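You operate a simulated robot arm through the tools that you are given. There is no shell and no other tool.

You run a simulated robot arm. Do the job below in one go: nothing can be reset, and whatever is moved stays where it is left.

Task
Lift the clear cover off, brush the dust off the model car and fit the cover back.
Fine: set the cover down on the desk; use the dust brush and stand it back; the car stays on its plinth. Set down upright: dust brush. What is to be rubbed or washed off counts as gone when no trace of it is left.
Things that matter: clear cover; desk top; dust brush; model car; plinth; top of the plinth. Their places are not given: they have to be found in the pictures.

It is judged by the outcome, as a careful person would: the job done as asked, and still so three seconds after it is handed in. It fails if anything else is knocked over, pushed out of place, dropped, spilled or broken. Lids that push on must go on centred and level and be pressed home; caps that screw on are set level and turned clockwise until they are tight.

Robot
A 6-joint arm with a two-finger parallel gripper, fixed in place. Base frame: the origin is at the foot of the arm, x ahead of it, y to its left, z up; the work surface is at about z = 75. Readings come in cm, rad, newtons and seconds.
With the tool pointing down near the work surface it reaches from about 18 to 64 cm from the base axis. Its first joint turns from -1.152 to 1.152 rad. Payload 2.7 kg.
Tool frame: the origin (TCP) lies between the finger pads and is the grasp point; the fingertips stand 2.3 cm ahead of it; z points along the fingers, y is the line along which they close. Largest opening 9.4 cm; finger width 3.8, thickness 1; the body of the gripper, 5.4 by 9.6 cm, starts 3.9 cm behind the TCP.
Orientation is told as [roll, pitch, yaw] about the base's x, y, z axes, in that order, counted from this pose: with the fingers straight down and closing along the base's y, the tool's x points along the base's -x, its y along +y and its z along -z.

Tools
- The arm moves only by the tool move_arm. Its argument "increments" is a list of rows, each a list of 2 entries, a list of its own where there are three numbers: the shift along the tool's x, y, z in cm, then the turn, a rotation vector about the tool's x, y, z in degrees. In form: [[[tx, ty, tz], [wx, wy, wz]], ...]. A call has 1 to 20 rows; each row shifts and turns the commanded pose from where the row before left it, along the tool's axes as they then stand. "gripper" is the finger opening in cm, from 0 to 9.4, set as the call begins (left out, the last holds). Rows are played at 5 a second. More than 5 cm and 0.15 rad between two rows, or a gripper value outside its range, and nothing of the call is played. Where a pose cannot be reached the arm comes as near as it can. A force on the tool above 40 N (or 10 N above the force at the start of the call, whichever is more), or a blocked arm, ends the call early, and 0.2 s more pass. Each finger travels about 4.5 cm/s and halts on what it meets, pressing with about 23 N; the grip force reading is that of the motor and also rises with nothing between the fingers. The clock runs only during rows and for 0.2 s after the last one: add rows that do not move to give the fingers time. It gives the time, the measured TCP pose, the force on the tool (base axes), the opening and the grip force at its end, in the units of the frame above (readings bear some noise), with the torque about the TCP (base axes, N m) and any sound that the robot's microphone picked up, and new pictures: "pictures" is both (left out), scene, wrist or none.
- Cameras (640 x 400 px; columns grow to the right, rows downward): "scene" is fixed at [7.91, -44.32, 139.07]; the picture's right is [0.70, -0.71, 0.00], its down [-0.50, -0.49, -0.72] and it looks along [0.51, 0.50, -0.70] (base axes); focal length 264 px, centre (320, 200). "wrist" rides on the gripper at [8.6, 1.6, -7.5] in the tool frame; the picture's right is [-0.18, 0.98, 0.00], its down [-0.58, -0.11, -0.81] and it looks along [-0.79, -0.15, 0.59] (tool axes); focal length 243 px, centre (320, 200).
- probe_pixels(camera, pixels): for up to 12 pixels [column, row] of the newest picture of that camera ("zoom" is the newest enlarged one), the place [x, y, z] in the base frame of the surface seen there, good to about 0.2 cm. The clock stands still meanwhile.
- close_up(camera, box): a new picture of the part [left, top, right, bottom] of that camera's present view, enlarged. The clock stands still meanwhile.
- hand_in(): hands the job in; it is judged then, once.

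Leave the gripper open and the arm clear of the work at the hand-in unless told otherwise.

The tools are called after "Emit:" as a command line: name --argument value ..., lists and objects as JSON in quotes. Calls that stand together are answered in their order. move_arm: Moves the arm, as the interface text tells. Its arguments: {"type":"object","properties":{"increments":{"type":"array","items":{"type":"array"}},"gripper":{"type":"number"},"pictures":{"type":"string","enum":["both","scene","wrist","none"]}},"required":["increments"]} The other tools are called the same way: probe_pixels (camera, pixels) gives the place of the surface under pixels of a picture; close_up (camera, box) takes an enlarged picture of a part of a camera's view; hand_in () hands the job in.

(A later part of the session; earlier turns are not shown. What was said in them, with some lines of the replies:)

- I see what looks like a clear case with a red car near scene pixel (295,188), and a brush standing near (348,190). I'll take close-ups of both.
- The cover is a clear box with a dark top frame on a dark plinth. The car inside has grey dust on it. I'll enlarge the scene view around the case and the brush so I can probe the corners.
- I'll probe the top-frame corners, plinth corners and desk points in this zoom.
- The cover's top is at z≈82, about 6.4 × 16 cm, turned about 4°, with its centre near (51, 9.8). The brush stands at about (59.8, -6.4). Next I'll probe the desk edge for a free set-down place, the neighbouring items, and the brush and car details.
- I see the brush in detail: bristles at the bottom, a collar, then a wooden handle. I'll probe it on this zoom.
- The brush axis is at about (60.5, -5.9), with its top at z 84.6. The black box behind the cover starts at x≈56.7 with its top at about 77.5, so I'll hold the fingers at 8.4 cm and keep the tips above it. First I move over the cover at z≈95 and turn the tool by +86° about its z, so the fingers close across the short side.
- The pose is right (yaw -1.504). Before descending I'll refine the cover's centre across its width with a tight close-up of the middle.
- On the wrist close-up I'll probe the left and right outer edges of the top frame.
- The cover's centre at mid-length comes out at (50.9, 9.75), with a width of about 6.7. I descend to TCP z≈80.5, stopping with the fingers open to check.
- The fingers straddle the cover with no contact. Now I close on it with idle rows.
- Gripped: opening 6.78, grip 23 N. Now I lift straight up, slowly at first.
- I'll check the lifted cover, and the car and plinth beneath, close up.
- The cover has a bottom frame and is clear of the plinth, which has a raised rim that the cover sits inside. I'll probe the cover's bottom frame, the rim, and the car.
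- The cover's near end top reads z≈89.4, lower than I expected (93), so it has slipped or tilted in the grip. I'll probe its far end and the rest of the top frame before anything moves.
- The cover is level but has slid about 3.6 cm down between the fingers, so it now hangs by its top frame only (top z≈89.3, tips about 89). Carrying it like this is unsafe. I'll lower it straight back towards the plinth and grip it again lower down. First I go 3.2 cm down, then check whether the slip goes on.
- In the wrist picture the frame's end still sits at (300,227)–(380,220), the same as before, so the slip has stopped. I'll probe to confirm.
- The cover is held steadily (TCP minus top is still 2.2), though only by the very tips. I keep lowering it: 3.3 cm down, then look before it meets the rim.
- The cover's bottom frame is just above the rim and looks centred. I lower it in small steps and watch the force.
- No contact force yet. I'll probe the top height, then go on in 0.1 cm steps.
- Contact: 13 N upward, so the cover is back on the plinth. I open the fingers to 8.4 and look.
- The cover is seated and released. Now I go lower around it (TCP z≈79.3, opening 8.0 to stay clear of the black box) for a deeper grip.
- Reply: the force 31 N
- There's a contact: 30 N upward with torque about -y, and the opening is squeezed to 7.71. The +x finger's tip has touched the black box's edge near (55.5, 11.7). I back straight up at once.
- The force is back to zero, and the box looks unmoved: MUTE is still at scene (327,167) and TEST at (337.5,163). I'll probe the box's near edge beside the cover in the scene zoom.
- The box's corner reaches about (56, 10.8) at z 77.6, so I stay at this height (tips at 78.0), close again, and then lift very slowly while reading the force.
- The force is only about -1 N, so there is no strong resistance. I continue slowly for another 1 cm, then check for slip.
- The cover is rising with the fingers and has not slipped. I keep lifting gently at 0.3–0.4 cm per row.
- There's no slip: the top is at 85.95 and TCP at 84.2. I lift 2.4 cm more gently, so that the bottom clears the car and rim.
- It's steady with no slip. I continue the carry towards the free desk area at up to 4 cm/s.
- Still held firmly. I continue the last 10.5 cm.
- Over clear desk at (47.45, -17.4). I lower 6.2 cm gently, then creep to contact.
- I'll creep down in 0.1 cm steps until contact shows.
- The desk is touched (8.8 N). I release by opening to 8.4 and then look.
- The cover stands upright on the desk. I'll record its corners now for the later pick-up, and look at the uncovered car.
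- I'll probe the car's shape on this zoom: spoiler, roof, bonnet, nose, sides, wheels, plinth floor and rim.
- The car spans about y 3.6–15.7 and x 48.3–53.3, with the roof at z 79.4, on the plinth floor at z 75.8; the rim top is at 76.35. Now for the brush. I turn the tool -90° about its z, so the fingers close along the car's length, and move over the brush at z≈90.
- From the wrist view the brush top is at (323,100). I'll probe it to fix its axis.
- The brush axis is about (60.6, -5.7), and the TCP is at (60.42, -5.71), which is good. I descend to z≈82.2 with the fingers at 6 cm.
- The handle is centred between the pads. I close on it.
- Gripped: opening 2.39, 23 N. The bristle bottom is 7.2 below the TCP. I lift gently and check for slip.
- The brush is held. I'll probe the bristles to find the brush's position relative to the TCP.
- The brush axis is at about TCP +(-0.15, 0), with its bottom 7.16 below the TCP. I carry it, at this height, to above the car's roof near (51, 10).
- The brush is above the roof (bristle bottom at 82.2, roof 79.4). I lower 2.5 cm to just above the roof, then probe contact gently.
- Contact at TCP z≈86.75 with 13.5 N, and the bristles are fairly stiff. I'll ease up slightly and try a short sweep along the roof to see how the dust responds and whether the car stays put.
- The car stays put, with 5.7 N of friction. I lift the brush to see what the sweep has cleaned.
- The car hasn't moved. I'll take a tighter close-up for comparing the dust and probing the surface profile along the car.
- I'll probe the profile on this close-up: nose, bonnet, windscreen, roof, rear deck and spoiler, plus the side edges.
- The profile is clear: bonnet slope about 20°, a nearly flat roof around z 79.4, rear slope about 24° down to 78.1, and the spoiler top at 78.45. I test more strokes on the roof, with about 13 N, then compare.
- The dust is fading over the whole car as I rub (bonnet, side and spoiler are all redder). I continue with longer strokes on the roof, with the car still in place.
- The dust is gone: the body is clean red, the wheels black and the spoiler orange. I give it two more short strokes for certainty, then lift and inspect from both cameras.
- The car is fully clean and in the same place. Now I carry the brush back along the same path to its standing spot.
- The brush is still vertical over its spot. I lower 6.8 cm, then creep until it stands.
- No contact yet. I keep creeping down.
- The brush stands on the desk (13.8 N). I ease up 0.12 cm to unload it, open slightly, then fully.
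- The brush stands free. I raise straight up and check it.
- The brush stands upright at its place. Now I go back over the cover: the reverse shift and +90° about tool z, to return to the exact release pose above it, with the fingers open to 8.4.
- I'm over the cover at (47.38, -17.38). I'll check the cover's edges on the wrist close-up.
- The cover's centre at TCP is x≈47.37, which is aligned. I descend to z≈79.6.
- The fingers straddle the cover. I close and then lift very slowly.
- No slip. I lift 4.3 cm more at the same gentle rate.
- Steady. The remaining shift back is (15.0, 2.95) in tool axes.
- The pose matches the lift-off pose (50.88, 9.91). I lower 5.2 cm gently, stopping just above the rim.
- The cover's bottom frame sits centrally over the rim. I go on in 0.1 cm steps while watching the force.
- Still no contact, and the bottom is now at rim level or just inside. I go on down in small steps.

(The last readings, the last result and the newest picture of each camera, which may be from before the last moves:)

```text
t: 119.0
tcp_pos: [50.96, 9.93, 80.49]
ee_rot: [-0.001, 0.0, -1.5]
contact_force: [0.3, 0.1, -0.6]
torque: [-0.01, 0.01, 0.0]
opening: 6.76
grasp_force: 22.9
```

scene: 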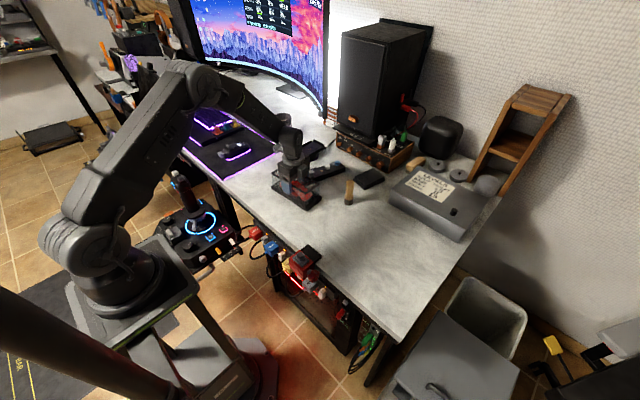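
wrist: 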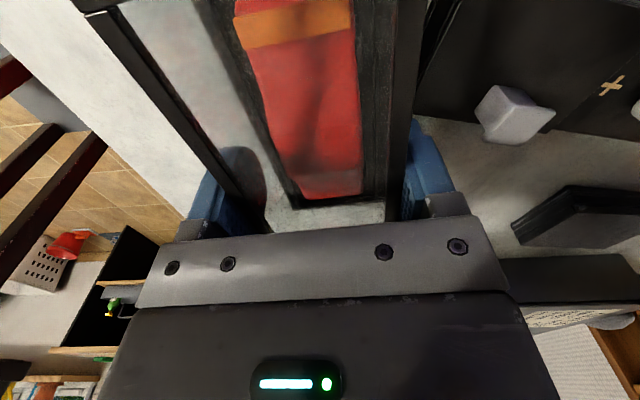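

Emit:
move_arm --increments '[[[0, 0, 0.1], [0, 0, 0]], [[0, 0, 0.1], [0, 0, 0]], [[0, 0, 0], [0, 0, 0]]]'

Emit:
close_up --camera "scene" --box '[266, 160, 330, 215]'

```text
t: 119.8
tcp_pos: [50.86, 9.87, 80.39]
ee_rot: [-0.002, -0.001, -1.501]
contact_force: [-2.6, -1.1, 8.0]
torque: [-0.07, 0.29, 0.01]
opening: 6.79
grasp_force: 23.5
```

scene: 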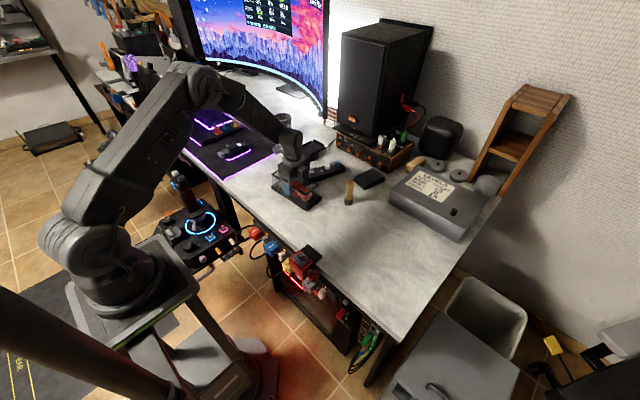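
wrist: 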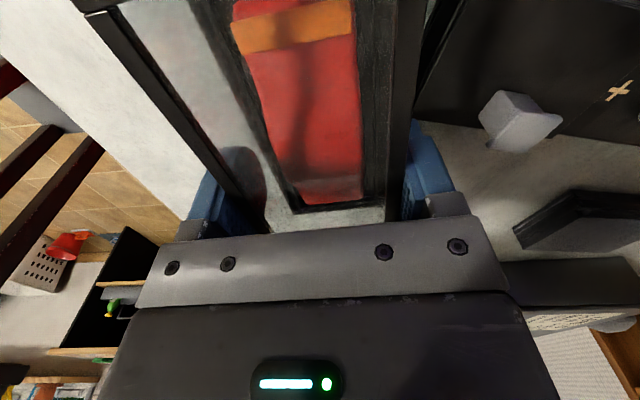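

```text
7.27 times, centred on (298, 188) of scene
```

zoom: 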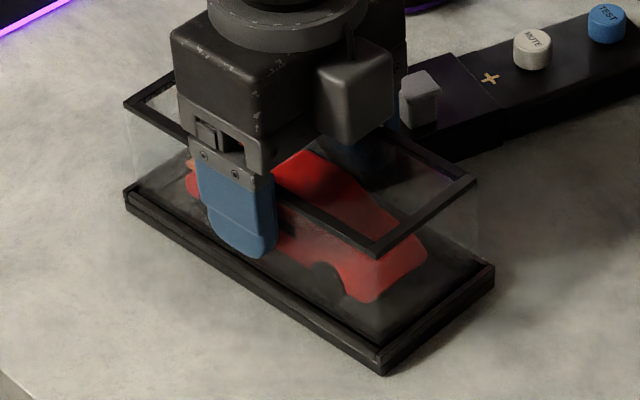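

Contact at 8 N with TCP 80.39, as expected for seated; the near top corner is at (378,250), the same as at the start. I probe the top to check it is level and at the original height.

Emit:
probe_pixels --camera "zoom" --pixels '[[378, 250], [132, 103], [470, 182], [340, 227], [420, 220], [158, 78], [128, 196], [381, 352], [490, 268]]'

```text
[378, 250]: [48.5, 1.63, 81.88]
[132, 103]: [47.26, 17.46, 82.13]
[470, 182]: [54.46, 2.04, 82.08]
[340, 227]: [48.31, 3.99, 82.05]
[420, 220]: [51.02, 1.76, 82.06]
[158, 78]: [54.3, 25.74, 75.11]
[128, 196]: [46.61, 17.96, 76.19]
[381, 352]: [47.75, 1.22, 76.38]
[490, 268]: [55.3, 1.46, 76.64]
```

The top reads 82.0–82.1 all round: level and at the original height. I press a little further (about 10 N more) to be sure it's home, then release.

Emit:
move_arm --increments '[[[0, 0, 0.08], [0, 0, 0]], [[0, 0, 0.08], [0, 0, 0]], [[0, 0, 0], [0, 0, 0]]]' --pictures "none"

```text
t: 120.6
tcp_pos: [50.86, 9.95, 80.04]
ee_rot: [0.002, 0.0, -1.499]
contact_force: [0.8, 0.5, 8.1]
torque: [0.13, 0.0, 0.0]
opening: 6.78
grasp_force: 22.9
```

The TCP went down about 0.3 with the force unchanged and the torque gone, so it settled further. I'll look and probe the top again.

Emit:
close_up --camera "scene" --box '[266, 160, 330, 215]'

Emit:
close_up --camera "wrist" --box '[60, 0, 440, 240]'

```text
7.27 times, centred on (298, 188) of scene
```

zoom: 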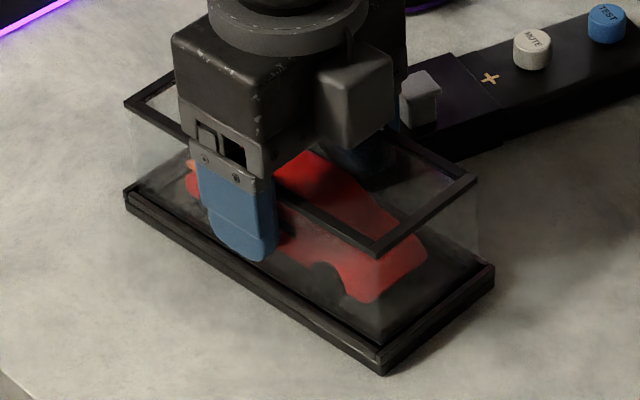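

```text
1.67 times, centred on (250, 120) of wrist
```

zoom: 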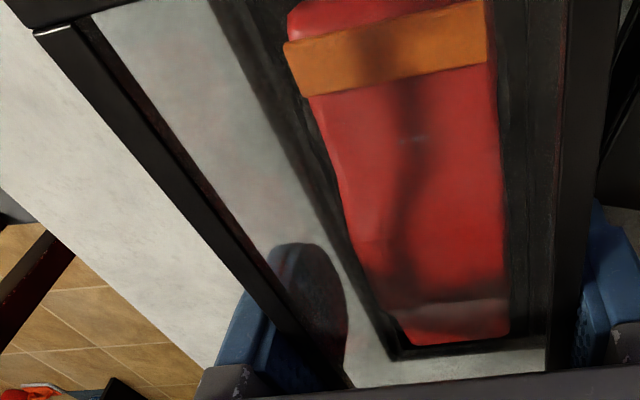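

The cover's top hasn't changed position; the fingers just slid slightly down. The tips (≈77.75) are close above the black box, so I open only to 7.5, rise, and only then open wider.

Emit:
move_arm --increments '[[[0, 0, 0], [0, 0, 0]], [[0, 0, 0], [0, 0, 0]], [[0, 0, 0], [0, 0, 0]]]' --gripper 7.5 --pictures "none"

Emit:
move_arm --increments '[[[0, 0, -0.2], [0, 0, 0]], [[0, 0, -0.4], [0, 0, 0]], [[0, 0, -0.4], [0, 0, 0]], [[0, 0, 0], [0, 0, 0]]]'

Emit:
close_up --camera "scene" --box '[266, 160, 330, 215]'

```text
t: 121.4
tcp_pos: [50.8, 9.85, 80.22]
ee_rot: [0.0, -0.001, -1.502]
contact_force: [0.2, -0.8, 0.3]
torque: [-0.01, 0.02, -0.03]
opening: 7.5
grasp_force: 0.1
```

```text
t: 122.4
tcp_pos: [50.92, 9.84, 81.25]
ee_rot: [0.0, -0.001, -1.502]
contact_force: [0.2, 0.0, 0.4]
torque: [-0.02, 0.01, 0.02]
opening: 7.5
grasp_force: 0.1
```

scene: 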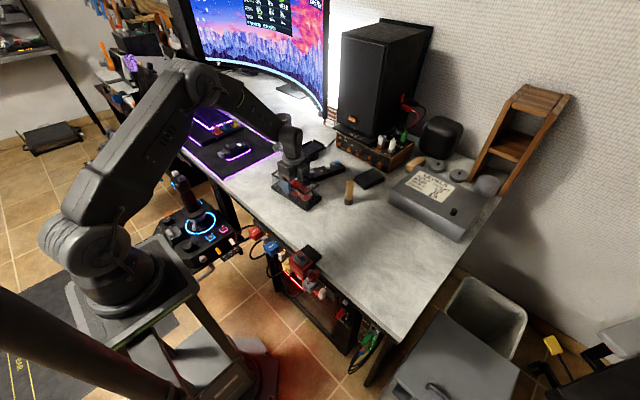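
wrist: 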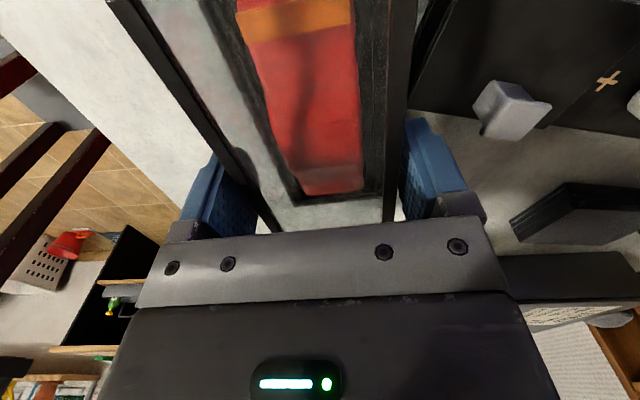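

```text
7.27 times, centred on (298, 188) of scene
```

zoom: 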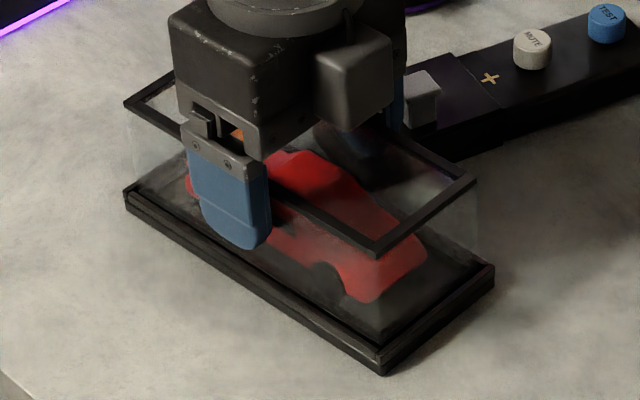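

The cover stays put and the fingers are free. I open wider and rise well clear.

Emit:
move_arm --increments '[[[0, 0, -0.3], [0, 0, 0]], [[0, 0, -0.7], [0, 0, 0]], [[0, 0, -1.5], [0, 0, 0]], [[0, 0, -2.0], [0, 0, 0]], [[0, 0, -3.0], [0, 0, 0]], [[0, 0, -3.0], [0, 0, 0]], [[0, 0, -3.0], [0, 0, 0]], [[0, 0, -3.0], [0, 0, 0]], [[0, 0, -3.0], [0, 0, 0]]]' --gripper 8.4

Emit:
close_up --camera "scene" --box '[266, 160, 330, 215]'

Emit:
close_up --camera "wrist" --box '[220, 0, 420, 160]'

```text
t: 124.4
tcp_pos: [50.76, 9.89, 100.62]
ee_rot: [0.0, -0.001, -1.502]
contact_force: [0.0, -0.2, 0.0]
torque: [-0.01, -0.03, -0.03]
opening: 8.38
grasp_force: 0.1
```

scene: 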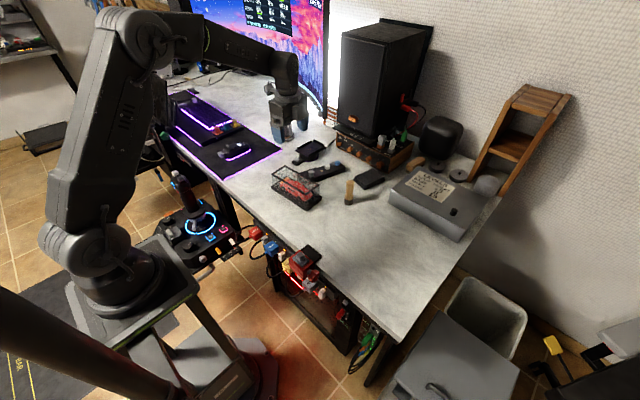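
wrist: 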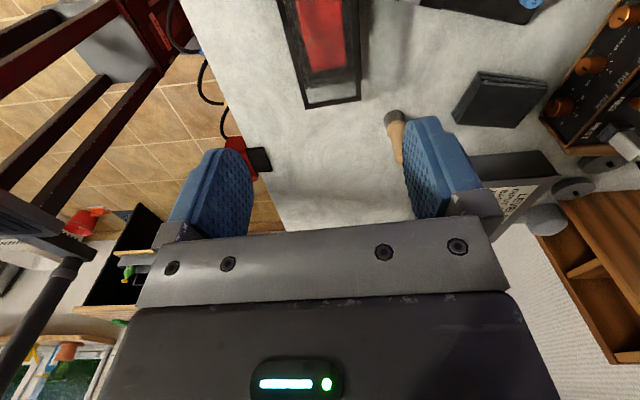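

```text
7.27 times, centred on (298, 188) of scene
```

zoom: 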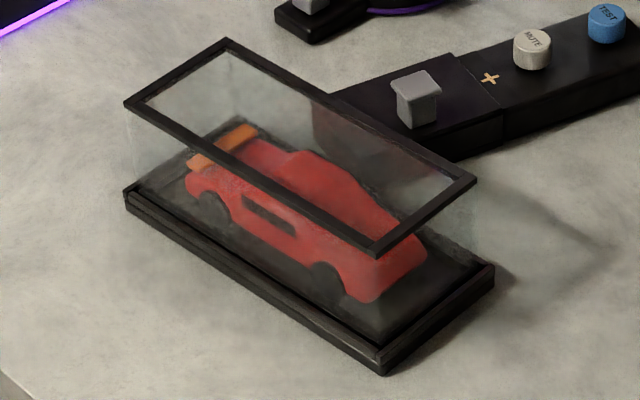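

```text
2.50 times, centred on (320, 80) of wrist
```

zoom: 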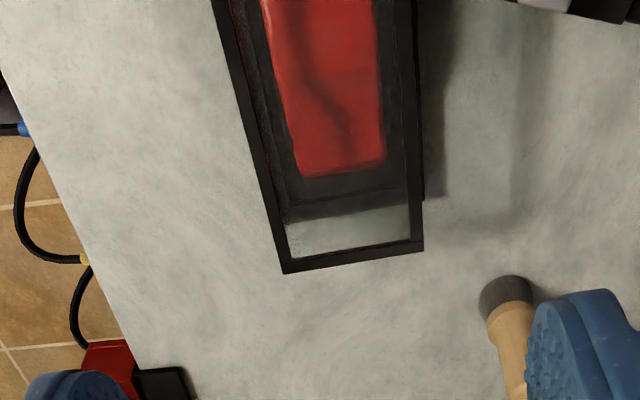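

The case looks just as at the start, with a clean car inside. I'll probe the top corners and edges to confirm height, level and centring.

Emit:
probe_pixels --camera "scene" --pixels '[[348, 190], [327, 167], [337.5, 163.5]]'

Emit:
close_up --camera "scene" --box '[266, 160, 330, 215]'

Emit:
probe_pixels --camera "zoom" --pixels '[[132, 103], [229, 43], [470, 182], [378, 250], [128, 196], [381, 352], [490, 268], [250, 175], [340, 110], [420, 218], [180, 72], [383, 368]]'

```text
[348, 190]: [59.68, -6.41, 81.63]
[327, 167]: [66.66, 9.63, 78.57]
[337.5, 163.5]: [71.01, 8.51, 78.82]
```

```text
7.27 times, centred on (298, 188) of scene
```

zoom: 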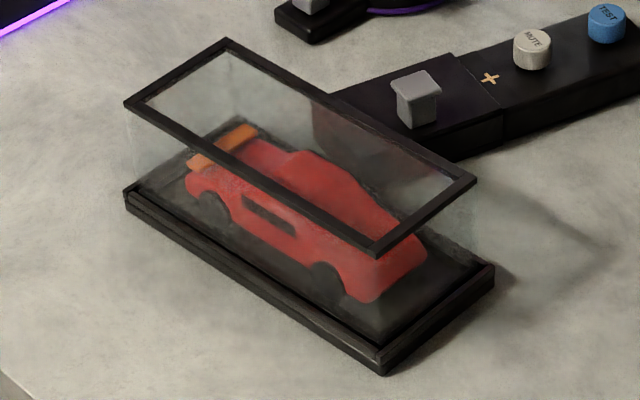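

```text
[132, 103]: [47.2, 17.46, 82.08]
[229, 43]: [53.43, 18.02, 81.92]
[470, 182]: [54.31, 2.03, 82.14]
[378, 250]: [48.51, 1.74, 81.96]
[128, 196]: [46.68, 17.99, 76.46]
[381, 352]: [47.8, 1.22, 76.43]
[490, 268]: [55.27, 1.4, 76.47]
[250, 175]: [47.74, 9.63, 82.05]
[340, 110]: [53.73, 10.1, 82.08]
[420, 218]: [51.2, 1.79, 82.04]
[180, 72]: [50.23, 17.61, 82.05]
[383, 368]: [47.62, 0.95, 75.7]
```

Everything reads as at the start: the cover's top is level at 82.0–82.1 and centred on the plinth, the brush is upright at its spot, and the black box is unmoved. I raise the arm a bit further, open the gripper, and then hand in.

Emit:
move_arm --increments '[[[0, 0, -3.0], [0, 0, 0]], [[0, 0, -3.0], [0, 0, 0]], [[0, 0, -3.0], [0, 0, 0]], [[0, 0, 0], [0, 0, 0]], [[0, 0, 0], [0, 0, 0]]]' --gripper 9.4

```text
t: 125.6
tcp_pos: [50.88, 9.71, 109.67]
ee_rot: [-0.001, 0.0, -1.503]
contact_force: [-0.1, 0.3, 0.0]
torque: [-0.01, -0.02, 0.01]
opening: 9.38
grasp_force: 0.0
```

scene: 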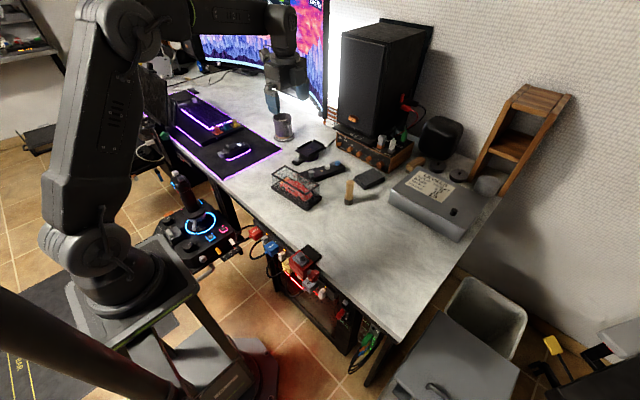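
wrist: 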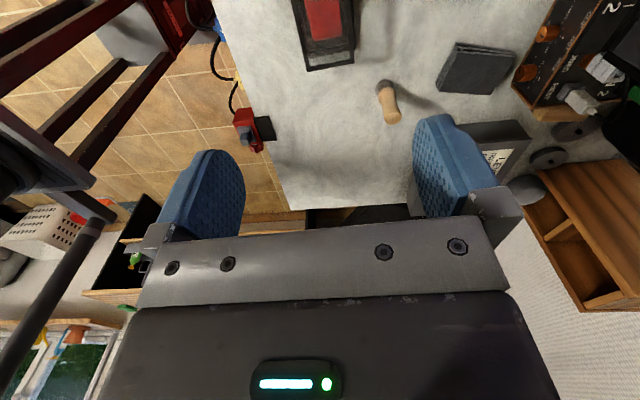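

The arm is clear, the gripper is open and all is in place. I hand in.

Emit:
hand_in

```text
The job is handed in.
```

The job is handed in: the car is dust-free on its plinth, the cover is back on, and the dust brush stands upright where I found it.

- **Car:** no dust was visible from either camera after brushing, and the car did not move on the plinth.
- **Cover:** it sits centred in the plinth's rim, with its top level at z 82.0–82.1, about the same as at the start.
- **Dust brush:** it stands within a few millimetres of its original spot.

Two things went wrong along the way:

- **Cover slipped on the first lift:** it slid about 3.6 cm down between the fingers. I lowered it back onto the plinth, gripped it again and lifted slowly, and it held for the rest of the job.
- **Finger touched the black button box:** while regripping, one fingertip pressed on the edge of the box beside the case with about 30 N. I backed off at once, and the box shows no movement in the pictures.

The arm was clear of the work with the gripper open at the hand-in.
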